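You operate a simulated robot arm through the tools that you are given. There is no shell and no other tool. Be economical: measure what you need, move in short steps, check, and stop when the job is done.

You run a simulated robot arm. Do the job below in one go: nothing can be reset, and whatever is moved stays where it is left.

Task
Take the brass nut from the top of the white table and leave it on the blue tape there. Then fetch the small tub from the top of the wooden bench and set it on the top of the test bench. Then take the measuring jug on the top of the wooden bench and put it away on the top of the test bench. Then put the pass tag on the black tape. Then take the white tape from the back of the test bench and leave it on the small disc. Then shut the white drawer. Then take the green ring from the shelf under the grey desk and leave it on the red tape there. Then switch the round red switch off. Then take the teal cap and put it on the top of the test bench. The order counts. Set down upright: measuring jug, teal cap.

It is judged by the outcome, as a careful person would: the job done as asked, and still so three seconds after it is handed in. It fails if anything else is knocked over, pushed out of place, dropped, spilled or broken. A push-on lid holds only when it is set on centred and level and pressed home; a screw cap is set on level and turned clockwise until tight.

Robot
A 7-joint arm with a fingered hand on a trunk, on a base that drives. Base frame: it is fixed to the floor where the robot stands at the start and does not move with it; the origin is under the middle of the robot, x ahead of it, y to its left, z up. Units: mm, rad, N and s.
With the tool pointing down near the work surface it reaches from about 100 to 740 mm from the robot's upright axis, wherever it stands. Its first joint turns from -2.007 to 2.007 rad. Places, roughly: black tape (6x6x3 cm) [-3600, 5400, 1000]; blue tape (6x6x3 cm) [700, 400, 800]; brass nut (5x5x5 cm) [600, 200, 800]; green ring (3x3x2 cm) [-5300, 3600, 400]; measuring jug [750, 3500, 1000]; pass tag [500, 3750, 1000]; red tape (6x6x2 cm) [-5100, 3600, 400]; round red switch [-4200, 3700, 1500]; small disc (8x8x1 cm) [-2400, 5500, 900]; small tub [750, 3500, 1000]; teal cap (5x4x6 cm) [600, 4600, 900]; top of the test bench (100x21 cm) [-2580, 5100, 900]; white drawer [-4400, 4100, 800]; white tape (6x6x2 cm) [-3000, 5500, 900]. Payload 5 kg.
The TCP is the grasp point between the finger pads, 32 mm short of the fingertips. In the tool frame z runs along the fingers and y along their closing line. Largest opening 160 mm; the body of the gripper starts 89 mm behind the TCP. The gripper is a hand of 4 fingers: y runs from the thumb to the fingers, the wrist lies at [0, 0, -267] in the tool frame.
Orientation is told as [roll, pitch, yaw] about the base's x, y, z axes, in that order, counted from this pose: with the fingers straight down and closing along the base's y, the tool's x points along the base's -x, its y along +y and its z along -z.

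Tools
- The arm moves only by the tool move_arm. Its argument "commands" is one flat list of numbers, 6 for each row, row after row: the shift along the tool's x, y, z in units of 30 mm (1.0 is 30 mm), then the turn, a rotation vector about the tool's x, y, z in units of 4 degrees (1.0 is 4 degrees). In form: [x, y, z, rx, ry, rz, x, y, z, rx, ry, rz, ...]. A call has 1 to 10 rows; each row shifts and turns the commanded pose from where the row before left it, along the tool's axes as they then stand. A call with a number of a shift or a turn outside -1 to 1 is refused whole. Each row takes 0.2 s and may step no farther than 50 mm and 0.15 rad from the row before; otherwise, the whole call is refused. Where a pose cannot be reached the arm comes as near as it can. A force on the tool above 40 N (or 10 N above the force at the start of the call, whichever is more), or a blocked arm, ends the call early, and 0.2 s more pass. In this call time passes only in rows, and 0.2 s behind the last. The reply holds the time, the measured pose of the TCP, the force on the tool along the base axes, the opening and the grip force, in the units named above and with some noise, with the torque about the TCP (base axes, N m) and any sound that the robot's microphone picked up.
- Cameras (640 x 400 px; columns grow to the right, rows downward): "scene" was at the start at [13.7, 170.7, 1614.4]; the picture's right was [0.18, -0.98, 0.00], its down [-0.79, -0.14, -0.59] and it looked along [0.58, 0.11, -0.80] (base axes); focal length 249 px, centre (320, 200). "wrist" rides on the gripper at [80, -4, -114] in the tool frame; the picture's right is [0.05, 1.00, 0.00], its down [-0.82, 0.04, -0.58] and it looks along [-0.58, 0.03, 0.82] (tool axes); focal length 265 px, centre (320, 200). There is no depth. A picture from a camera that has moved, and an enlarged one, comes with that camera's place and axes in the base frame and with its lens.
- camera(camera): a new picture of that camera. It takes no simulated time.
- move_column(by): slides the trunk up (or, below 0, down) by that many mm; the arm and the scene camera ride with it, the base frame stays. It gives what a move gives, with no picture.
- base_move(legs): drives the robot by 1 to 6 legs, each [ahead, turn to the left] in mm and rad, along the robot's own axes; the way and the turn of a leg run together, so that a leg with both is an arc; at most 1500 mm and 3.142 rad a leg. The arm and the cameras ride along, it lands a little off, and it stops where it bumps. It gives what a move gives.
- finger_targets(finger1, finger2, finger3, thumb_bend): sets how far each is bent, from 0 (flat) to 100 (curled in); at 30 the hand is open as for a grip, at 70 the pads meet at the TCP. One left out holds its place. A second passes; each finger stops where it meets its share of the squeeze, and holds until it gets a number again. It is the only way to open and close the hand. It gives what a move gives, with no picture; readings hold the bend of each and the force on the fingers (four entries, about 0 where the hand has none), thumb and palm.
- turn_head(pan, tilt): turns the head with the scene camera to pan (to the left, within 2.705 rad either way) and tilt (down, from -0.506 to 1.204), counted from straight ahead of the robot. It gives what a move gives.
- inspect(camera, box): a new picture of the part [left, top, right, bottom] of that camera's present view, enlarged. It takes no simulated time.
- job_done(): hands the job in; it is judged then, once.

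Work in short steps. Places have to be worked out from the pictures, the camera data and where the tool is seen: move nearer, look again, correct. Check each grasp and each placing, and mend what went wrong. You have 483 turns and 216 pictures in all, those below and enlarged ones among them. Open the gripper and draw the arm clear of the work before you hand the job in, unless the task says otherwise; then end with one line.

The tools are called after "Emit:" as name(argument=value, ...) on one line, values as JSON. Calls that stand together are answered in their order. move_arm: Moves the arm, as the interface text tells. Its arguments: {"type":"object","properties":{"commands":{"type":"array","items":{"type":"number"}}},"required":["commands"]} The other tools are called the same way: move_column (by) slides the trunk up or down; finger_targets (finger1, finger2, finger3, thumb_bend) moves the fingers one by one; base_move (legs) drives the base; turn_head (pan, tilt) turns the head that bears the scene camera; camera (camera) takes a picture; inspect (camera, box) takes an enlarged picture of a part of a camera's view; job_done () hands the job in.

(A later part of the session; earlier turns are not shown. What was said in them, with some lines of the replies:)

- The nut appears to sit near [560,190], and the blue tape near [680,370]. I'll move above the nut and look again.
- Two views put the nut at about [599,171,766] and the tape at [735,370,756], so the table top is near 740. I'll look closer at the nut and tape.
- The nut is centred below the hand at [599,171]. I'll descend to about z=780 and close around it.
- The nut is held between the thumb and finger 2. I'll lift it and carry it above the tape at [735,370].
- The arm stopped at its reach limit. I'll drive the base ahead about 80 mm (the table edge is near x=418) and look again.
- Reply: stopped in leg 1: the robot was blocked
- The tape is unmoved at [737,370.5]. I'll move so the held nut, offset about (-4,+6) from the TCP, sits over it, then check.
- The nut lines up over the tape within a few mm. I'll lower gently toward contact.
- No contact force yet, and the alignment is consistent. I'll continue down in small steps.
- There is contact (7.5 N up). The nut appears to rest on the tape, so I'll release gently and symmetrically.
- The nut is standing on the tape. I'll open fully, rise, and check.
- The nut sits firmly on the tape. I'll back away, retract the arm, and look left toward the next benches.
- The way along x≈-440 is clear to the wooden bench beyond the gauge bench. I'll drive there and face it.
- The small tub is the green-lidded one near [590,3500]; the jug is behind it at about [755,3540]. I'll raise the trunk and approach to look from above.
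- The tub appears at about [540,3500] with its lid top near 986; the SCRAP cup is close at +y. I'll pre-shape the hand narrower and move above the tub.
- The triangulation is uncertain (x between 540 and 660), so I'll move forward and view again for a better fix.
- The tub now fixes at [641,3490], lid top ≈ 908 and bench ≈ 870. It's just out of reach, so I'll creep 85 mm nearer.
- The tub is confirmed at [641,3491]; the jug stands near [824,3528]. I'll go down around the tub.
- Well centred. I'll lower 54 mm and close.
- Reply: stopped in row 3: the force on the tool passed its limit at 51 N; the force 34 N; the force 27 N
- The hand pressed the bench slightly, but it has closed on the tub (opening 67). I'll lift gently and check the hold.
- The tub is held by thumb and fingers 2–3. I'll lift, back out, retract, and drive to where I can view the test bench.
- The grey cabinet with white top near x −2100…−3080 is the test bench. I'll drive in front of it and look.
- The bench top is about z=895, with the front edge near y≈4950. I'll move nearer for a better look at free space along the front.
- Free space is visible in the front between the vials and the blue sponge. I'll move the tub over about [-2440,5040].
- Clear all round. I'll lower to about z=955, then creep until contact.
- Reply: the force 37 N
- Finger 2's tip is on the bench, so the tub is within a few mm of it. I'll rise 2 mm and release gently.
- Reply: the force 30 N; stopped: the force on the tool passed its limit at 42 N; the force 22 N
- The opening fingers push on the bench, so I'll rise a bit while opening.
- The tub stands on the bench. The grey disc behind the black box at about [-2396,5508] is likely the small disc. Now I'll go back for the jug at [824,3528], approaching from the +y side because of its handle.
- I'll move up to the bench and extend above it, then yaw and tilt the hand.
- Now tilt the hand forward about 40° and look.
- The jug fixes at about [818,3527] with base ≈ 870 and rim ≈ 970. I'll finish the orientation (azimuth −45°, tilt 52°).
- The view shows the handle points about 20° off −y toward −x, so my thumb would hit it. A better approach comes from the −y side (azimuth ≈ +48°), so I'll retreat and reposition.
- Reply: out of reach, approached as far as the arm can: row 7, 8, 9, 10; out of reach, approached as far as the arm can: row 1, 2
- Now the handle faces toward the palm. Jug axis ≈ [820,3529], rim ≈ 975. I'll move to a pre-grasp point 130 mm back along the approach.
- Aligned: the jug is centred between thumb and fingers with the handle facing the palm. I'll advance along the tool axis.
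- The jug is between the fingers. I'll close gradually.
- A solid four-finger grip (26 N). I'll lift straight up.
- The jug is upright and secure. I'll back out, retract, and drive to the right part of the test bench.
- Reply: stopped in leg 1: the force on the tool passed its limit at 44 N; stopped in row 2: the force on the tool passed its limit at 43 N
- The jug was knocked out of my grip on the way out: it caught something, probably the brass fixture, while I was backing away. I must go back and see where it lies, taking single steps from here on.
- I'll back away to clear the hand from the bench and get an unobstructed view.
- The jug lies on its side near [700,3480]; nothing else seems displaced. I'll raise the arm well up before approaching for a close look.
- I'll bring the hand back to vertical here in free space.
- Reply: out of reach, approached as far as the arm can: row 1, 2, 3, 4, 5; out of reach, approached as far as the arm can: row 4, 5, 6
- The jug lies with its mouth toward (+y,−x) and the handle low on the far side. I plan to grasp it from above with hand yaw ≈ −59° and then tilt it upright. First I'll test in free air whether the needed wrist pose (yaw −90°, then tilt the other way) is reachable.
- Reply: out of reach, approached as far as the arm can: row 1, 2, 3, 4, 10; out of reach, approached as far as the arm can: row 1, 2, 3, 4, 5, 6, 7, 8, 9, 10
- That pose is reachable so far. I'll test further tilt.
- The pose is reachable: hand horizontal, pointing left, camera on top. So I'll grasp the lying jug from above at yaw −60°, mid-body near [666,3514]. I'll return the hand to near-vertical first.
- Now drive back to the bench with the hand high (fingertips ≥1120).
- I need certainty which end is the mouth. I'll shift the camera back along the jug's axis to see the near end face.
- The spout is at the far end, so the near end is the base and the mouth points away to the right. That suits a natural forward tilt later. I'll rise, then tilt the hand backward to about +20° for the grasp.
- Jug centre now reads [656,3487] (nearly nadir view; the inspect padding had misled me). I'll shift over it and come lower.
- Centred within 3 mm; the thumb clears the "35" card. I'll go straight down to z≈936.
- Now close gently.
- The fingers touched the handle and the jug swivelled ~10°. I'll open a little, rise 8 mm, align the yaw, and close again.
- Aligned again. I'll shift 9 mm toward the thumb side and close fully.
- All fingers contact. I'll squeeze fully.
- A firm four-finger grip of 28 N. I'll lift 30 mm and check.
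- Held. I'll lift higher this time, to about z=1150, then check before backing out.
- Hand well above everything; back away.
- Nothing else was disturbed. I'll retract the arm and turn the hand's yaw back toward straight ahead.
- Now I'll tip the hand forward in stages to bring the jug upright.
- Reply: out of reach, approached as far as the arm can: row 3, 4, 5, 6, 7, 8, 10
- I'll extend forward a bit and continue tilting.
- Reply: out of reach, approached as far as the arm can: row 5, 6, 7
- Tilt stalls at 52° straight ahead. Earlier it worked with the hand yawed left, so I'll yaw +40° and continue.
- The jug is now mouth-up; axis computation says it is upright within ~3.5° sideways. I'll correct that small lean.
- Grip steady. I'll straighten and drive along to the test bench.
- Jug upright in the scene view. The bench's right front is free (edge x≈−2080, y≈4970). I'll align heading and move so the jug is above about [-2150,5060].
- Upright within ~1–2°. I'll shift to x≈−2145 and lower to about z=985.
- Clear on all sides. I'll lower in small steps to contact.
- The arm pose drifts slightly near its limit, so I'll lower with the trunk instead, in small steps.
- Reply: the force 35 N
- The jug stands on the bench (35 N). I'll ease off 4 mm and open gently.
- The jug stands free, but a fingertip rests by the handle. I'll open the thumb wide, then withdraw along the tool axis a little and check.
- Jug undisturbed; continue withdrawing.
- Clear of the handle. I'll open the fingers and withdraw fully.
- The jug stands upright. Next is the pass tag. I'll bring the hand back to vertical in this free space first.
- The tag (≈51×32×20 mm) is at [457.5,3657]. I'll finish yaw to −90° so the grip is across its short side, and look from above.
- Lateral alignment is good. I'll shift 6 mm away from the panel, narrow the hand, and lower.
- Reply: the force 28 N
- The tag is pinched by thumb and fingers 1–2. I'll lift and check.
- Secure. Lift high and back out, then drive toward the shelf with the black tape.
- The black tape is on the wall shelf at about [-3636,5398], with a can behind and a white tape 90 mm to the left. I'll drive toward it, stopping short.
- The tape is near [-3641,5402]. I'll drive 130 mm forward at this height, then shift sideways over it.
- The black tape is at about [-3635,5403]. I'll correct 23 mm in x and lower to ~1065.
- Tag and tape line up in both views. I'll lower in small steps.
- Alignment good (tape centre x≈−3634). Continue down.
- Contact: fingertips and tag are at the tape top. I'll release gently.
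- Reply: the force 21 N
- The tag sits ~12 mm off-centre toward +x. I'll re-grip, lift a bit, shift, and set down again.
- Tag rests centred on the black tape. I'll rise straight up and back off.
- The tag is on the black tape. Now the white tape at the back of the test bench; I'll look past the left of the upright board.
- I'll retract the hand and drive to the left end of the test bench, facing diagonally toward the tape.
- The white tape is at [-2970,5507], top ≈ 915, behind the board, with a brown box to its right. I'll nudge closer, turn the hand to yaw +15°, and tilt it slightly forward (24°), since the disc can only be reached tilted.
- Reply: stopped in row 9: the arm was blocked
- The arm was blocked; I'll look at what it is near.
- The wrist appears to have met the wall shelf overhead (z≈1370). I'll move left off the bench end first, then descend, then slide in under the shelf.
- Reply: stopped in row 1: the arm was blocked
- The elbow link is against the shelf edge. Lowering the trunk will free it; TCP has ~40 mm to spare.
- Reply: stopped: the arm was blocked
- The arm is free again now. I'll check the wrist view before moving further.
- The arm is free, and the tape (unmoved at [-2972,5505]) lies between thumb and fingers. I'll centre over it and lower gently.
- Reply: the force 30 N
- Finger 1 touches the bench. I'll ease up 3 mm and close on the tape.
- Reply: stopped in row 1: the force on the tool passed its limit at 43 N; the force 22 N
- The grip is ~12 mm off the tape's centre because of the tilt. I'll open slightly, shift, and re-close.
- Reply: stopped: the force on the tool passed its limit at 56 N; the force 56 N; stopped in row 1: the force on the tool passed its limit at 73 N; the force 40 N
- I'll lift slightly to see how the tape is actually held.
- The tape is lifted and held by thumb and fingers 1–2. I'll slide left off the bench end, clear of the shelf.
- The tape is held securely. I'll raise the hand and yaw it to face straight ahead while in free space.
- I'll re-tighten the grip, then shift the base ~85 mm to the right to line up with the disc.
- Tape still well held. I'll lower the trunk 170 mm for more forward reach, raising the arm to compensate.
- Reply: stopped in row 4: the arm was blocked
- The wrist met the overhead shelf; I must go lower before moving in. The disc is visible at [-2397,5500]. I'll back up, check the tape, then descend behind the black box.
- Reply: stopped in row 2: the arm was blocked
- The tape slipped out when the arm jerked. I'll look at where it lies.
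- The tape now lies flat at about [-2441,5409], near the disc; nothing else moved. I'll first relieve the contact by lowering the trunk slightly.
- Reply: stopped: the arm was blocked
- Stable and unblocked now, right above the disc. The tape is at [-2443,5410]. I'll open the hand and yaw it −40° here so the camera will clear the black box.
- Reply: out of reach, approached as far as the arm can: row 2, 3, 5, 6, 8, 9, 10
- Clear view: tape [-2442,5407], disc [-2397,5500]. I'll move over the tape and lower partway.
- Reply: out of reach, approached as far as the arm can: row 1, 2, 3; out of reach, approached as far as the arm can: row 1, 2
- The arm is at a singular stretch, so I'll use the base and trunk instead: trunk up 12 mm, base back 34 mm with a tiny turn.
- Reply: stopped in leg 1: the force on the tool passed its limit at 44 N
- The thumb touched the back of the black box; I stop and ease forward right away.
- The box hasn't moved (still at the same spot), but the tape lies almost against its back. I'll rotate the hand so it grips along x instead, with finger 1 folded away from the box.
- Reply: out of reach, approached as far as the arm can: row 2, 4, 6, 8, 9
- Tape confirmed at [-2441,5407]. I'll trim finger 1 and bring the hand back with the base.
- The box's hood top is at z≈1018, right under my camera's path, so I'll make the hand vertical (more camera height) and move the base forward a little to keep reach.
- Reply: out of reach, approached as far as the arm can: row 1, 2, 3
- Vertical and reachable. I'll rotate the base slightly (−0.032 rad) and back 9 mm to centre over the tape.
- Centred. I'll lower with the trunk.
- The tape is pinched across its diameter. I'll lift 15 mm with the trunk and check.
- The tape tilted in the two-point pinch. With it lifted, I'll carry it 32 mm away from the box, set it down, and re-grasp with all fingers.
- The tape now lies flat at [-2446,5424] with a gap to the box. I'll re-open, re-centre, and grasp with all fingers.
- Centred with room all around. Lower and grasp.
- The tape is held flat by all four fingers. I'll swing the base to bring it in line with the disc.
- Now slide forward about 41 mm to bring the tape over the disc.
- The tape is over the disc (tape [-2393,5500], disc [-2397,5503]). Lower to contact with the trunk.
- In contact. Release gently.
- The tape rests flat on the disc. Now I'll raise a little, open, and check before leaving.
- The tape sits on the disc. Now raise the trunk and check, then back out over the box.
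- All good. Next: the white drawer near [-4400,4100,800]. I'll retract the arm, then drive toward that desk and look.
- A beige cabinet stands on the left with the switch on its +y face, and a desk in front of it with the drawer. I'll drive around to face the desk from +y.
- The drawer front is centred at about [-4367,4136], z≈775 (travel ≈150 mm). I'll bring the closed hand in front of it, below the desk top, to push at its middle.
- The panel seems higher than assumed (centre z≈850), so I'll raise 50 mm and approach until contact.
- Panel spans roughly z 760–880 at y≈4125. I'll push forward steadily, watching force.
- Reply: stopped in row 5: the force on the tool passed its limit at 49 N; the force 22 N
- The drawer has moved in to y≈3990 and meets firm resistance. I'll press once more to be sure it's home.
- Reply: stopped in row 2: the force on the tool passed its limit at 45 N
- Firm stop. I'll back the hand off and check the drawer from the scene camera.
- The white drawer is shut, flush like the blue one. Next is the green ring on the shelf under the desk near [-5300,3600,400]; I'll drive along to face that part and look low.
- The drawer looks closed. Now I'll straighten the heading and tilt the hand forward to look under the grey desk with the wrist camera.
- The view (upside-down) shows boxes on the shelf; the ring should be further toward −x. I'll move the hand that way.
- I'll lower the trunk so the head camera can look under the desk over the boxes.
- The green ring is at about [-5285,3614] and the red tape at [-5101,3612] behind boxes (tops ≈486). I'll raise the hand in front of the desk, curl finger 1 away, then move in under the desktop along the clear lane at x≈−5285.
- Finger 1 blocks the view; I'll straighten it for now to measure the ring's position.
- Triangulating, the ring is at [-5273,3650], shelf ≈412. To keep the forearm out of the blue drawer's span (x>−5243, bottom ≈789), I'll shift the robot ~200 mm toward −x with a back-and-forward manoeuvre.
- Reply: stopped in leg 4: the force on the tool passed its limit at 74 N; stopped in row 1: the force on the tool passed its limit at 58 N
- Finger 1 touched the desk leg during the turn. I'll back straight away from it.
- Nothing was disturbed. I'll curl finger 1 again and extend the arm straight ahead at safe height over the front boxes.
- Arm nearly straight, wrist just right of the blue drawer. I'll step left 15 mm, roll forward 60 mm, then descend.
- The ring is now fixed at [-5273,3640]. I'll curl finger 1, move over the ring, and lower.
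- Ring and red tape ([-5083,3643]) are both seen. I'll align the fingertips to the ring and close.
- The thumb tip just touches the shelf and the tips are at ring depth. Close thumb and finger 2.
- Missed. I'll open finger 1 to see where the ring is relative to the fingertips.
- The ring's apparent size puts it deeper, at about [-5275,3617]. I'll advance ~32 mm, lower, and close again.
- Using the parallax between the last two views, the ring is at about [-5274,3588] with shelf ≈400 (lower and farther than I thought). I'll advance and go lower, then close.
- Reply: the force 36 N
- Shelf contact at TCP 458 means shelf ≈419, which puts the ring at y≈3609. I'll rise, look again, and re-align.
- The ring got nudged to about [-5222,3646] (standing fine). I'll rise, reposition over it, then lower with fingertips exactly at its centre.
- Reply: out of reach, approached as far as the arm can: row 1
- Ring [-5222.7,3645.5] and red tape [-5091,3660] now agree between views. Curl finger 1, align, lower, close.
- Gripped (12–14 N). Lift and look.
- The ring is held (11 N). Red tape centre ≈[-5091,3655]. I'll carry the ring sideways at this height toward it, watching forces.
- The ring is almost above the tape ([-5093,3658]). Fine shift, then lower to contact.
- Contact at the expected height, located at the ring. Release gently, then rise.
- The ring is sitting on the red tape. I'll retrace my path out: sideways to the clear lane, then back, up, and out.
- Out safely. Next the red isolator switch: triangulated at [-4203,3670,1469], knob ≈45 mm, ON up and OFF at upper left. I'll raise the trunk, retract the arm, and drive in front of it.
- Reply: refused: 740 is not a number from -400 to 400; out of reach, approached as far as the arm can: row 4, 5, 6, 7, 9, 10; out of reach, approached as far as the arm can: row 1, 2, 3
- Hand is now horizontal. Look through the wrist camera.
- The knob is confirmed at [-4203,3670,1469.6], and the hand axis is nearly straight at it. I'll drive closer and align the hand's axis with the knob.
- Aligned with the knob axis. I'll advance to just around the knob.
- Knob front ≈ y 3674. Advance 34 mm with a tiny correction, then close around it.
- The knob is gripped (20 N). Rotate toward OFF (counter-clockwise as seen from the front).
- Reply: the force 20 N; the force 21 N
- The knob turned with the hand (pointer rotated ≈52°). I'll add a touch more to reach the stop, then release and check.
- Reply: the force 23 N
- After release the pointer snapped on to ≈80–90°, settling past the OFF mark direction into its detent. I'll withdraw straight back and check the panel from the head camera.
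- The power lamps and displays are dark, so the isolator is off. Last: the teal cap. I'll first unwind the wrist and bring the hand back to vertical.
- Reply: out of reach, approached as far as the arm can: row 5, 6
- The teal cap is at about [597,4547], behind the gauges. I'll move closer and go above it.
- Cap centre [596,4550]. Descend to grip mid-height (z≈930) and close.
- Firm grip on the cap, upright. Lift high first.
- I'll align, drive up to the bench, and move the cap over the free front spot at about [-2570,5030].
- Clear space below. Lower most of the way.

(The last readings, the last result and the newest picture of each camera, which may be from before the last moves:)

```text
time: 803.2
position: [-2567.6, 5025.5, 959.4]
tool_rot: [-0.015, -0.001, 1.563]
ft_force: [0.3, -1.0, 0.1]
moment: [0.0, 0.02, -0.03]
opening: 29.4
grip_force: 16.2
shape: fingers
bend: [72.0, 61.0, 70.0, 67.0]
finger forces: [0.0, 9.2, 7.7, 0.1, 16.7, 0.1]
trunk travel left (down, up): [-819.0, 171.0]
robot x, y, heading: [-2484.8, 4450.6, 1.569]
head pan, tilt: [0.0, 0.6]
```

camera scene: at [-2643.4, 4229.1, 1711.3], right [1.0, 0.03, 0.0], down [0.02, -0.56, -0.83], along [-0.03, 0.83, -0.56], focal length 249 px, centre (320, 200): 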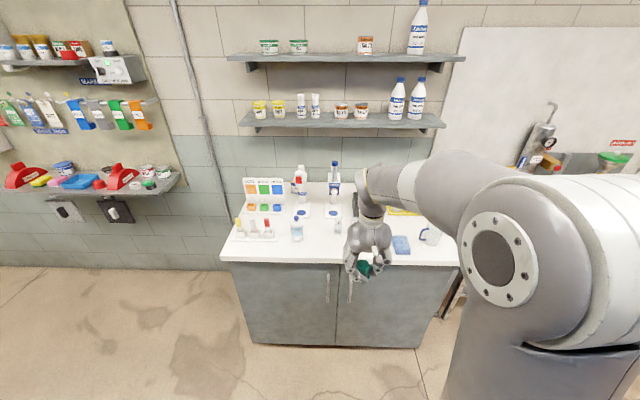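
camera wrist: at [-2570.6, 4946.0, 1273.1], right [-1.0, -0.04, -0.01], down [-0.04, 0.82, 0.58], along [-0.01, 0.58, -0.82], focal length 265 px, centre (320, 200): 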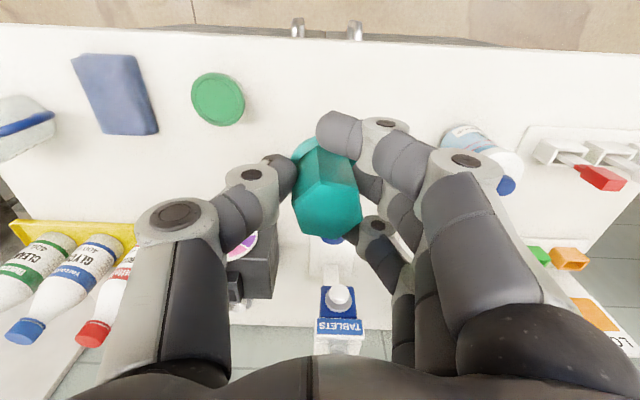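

Emit:
move_arm(commands=[0, 0, 0.1, 0, 0, 0])

Emit:
move_arm(commands=[0, 0, 0.1, 0, 0, 0])

Emit:
move_arm(commands=[0, 0, 0.08, 0, 0, 0])

```text
time: 803.6
position: [-2567.6, 5025.1, 957.4]
tool_rot: [-0.013, -0.003, 1.562]
ft_force: [0.1, 0.4, 1.0]
moment: [0.01, -0.02, 0.0]
opening: 29.5
grip_force: 16.9
shape: fingers
bend: [72.0, 61.0, 70.0, 67.0]
finger forces: [0.0, 9.0, 7.7, 0.0, 16.7, 0.0]
trunk travel left (down, up): [-819.0, 171.0]
robot x, y, heading: [-2487.0, 4448.2, 1.572]
head pan, tilt: [0.0, 0.6]
```

```text
time: 804.0
position: [-2568.1, 5025.3, 955.2]
tool_rot: [-0.014, -0.002, 1.562]
ft_force: [-0.6, 0.5, 0.3]
moment: [0.0, 0.0, -0.03]
opening: 29.3
grip_force: 16.2
shape: fingers
bend: [72.0, 61.0, 70.0, 67.0]
finger forces: [0.0, 9.1, 7.8, 0.0, 16.7, 0.0]
trunk travel left (down, up): [-819.0, 171.0]
robot x, y, heading: [-2486.3, 4451.8, 1.566]
head pan, tilt: [0.0, 0.6]
```

```text
time: 804.4
position: [-2568.9, 5025.1, 953.4]
tool_rot: [-0.016, -0.002, 1.561]
ft_force: [-0.5, 0.1, 0.4]
moment: [-0.01, 0.0, -0.01]
opening: 29.3
grip_force: 16.3
shape: fingers
bend: [72.0, 61.0, 70.0, 67.0]
finger forces: [0.1, 9.4, 7.6, 0.1, 17.0, 0.1]
trunk travel left (down, up): [-819.0, 171.0]
robot x, y, heading: [-2488.1, 4450.5, 1.575]
head pan, tilt: [0.0, 0.6]
```

Emit:
move_arm(commands=[0, 0, 0.08, 0, 0, 0])

Emit:
move_arm(commands=[0, 0, 0.08, 0, 0, 0])

```text
time: 804.8
position: [-2567.4, 5025.1, 952.5]
tool_rot: [-0.015, -0.006, 1.562]
ft_force: [-0.3, 1.6, 9.2]
moment: [0.09, 0.16, -0.03]
opening: 29.7
grip_force: 19.5
shape: fingers
bend: [72.0, 62.0, 70.0, 67.0]
finger forces: [0.1, 11.3, 8.5, 0.0, 18.8, 0.0]
trunk travel left (down, up): [-819.0, 171.0]
robot x, y, heading: [-2487.5, 4447.0, 1.574]
head pan, tilt: [0.0, 0.6]
```

```text
time: 805.2
position: [-2567.9, 5024.3, 949.8]
tool_rot: [-0.013, -0.005, 1.562]
ft_force: [-0.8, 0.5, 22.7]
moment: [0.21, 0.14, 0.02]
opening: 29.6
grip_force: 21.1
shape: fingers
bend: [72.0, 63.0, 71.0, 67.0]
finger forces: [0.1, 12.3, 10.8, 0.1, 20.6, 0.0]
trunk travel left (down, up): [-819.0, 171.0]
robot x, y, heading: [-2488.7, 4452.6, 1.571]
head pan, tilt: [0.0, 0.6]
```

The cap is on the bench (22 N). Ease up 2 mm and open gently.

Emit:
move_arm(commands=[0, 0, -0.07, 0, 0, 0])

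Emit:
finger_targets(finger1=62, finger2=57, finger3=62, thumb_bend=62)

Emit:
finger_targets(finger1=48, finger2=48, finger3=48, thumb_bend=48)

Emit:
camera(camera="wrist")

```text
time: 805.6
position: [-2566.5, 5025.0, 950.2]
tool_rot: [-0.013, -0.002, 1.561]
ft_force: [-1.3, 2.2, 14.7]
moment: [0.17, 0.19, -0.04]
opening: 29.8
grip_force: 21.2
shape: fingers
bend: [72.0, 63.0, 71.0, 67.0]
finger forces: [0.0, 12.0, 11.4, 0.1, 18.9, 0.0]
trunk travel left (down, up): [-819.0, 171.0]
robot x, y, heading: [-2483.9, 4447.4, 1.573]
head pan, tilt: [0.0, 0.6]
```

```text
time: 806.6
position: [-2566.5, 5023.6, 949.1]
tool_rot: [-0.013, -0.003, 1.564]
ft_force: [0.6, -0.6, -0.2]
moment: [0.02, 0.03, 0.0]
opening: 46.1
grip_force: 0.1
shape: fingers
bend: [62.0, 56.0, 62.0, 62.0]
finger forces: [0.1, 0.0, 0.0, 0.0, 0.1, 0.0]
trunk travel left (down, up): [-819.0, 171.0]
robot x, y, heading: [-2483.2, 4449.3, 1.569]
head pan, tilt: [0.0, 0.6]
```

```text
time: 807.6
position: [-2567.0, 5024.5, 950.4]
tool_rot: [-0.015, -0.003, 1.561]
ft_force: [0.7, -0.3, 0.4]
moment: [0.01, 0.0, -0.01]
opening: 98.4
grip_force: 0.0
shape: fingers
bend: [48.0, 48.0, 48.0, 48.0]
finger forces: [0.1, 0.0, 0.0, 0.0, 0.0, 0.0]
trunk travel left (down, up): [-819.0, 171.0]
robot x, y, heading: [-2487.2, 4449.0, 1.571]
head pan, tilt: [0.0, 0.6]
```

```text
5 pictures are left
camera wrist: at [-2564.4, 4944.1, 1063.8], right [-1.0, -0.04, -0.01], down [-0.04, 0.81, 0.58], along [-0.01, 0.58, -0.82], focal length 265 px, centre (320, 200)
```

wrist: 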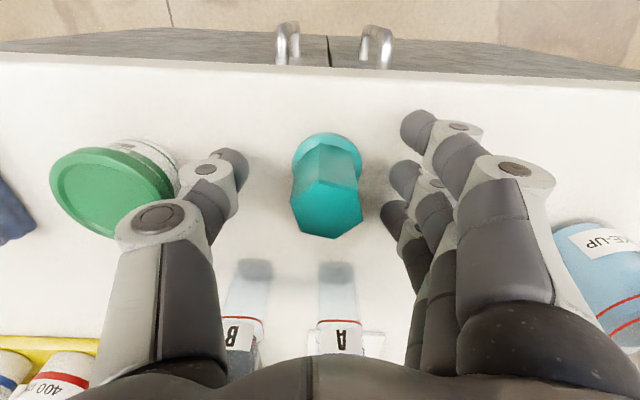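

The cap stands upright and free. Rise, back away, and do a final check.

Emit:
move_arm(commands=[0, 0, -0.8, 0, 0, 0, 0, 0, -1, 0, 0, 0, 0, 0, -1, 0, 0, 0, 0, 0, -1, 0, 0, 0, 0, 0, -1, 0, 0, 0, 0, 0, -1, 0, 0, 0, 0, 0, -1, 0, 0, 0])

Emit:
base_move(legs=[[-350, 0]])

Emit:
move_arm(commands=[0.5, -1, 0, 0, 0, 0, 0.5, -1, 0, 0, 0, 0, 0.5, -1, 0, 0, 0, 0, 0.5, -1, 0, 0, 0, 0, 0.5, -1, 0, 0, 0, 0, 0.5, -1, 0, 0, 0, 0, 0.5, -1, 0, 0, 0, 0, 0.5, -1, 0, 0, 0, 0])

Emit:
inspect(camera="scene", box=[130, 120, 460, 320])

```text
time: 809.2
position: [-2566.8, 5023.7, 1155.6]
tool_rot: [-0.014, -0.001, 1.561]
ft_force: [-0.2, 0.1, 0.0]
moment: [0.04, 0.03, -0.02]
opening: 98.6
grip_force: 0.1
shape: fingers
bend: [48.0, 48.0, 48.0, 48.0]
finger forces: [0.0, 0.0, 0.0, 0.1, 0.0, 0.1]
trunk travel left (down, up): [-819.0, 171.0]
robot x, y, heading: [-2486.6, 4448.4, 1.571]
head pan, tilt: [0.0, 0.6]
```

```text
time: 811.5
position: [-2569.6, 4677.4, 1155.3]
tool_rot: [-0.013, -0.001, 1.568]
ft_force: [0.3, -0.1, 0.0]
moment: [0.03, -0.01, -0.01]
opening: 98.6
grip_force: 0.0
shape: fingers
bend: [48.0, 48.0, 48.0, 48.0]
finger forces: [0.0, 0.0, 0.0, 0.1, 0.0, 0.1]
trunk travel left (down, up): [-819.0, 171.0]
robot x, y, heading: [-2487.9, 4104.1, 1.581]
head pan, tilt: [0.0, 0.6]
```

```text
time: 813.3
position: [-2330.0, 4556.3, 1157.4]
tool_rot: [-0.015, -0.001, 1.572]
ft_force: [0.2, -0.2, -0.1]
moment: [-0.02, 0.02, 0.0]
opening: 98.5
grip_force: 0.0
shape: fingers
bend: [48.0, 48.0, 48.0, 48.0]
finger forces: [0.0, 0.0, 0.1, 0.0, 0.0, 0.1]
trunk travel left (down, up): [-819.0, 171.0]
robot x, y, heading: [-2485.9, 4103.9, 1.582]
head pan, tilt: [0.0, 0.6]
```

```text
1.94 times, centred on (295, 220) of scene
camera zoom: at [-2640.5, 4131.4, 1711.3], right [1.0, 0.01, 0.0], down [0.0, -0.56, -0.83], along [-0.01, 0.83, -0.56], focal length 484 px, centre (368, 161)
```

zoom: 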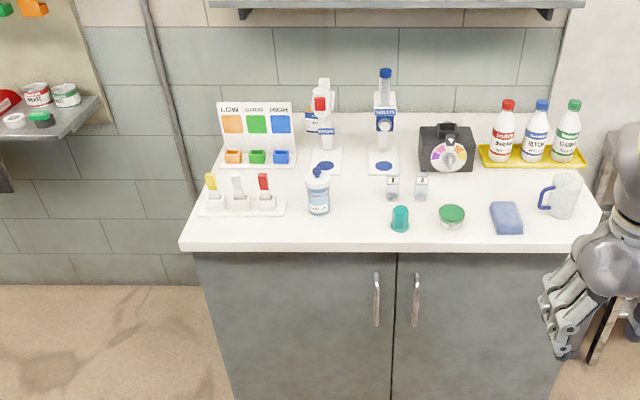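

Cap, tub, and jug stand on the test bench, and the tag is on the black tape. I'll open the hand fully and hand the job in.

Emit:
finger_targets(finger1=30, finger2=30, finger3=30, thumb_bend=30)

Emit:
job_done()

```text
time: 814.3
position: [-2330.0, 4555.6, 1158.4]
tool_rot: [-0.012, -0.003, 1.57]
ft_force: [-0.2, -0.2, -0.2]
moment: [0.03, -0.02, 0.03]
opening: 170.2
grip_force: 0.0
shape: fingers
bend: [30.0, 30.0, 30.0, 30.0]
finger forces: [0.0, 0.0, 0.0, 0.1, 0.0, 0.1]
trunk travel left (down, up): [-819.0, 171.0]
robot x, y, heading: [-2487.4, 4106.5, 1.58]
head pan, tilt: [0.0, 0.6]
```

```text
The job is handed in.
```

All nine steps were done in order and handed in; on the way I knocked the jug over on the wooden bench (it now stands upright on the test bench), dropped the white tape once and bumped the desk leg and the black box, but saw nothing else displaced.
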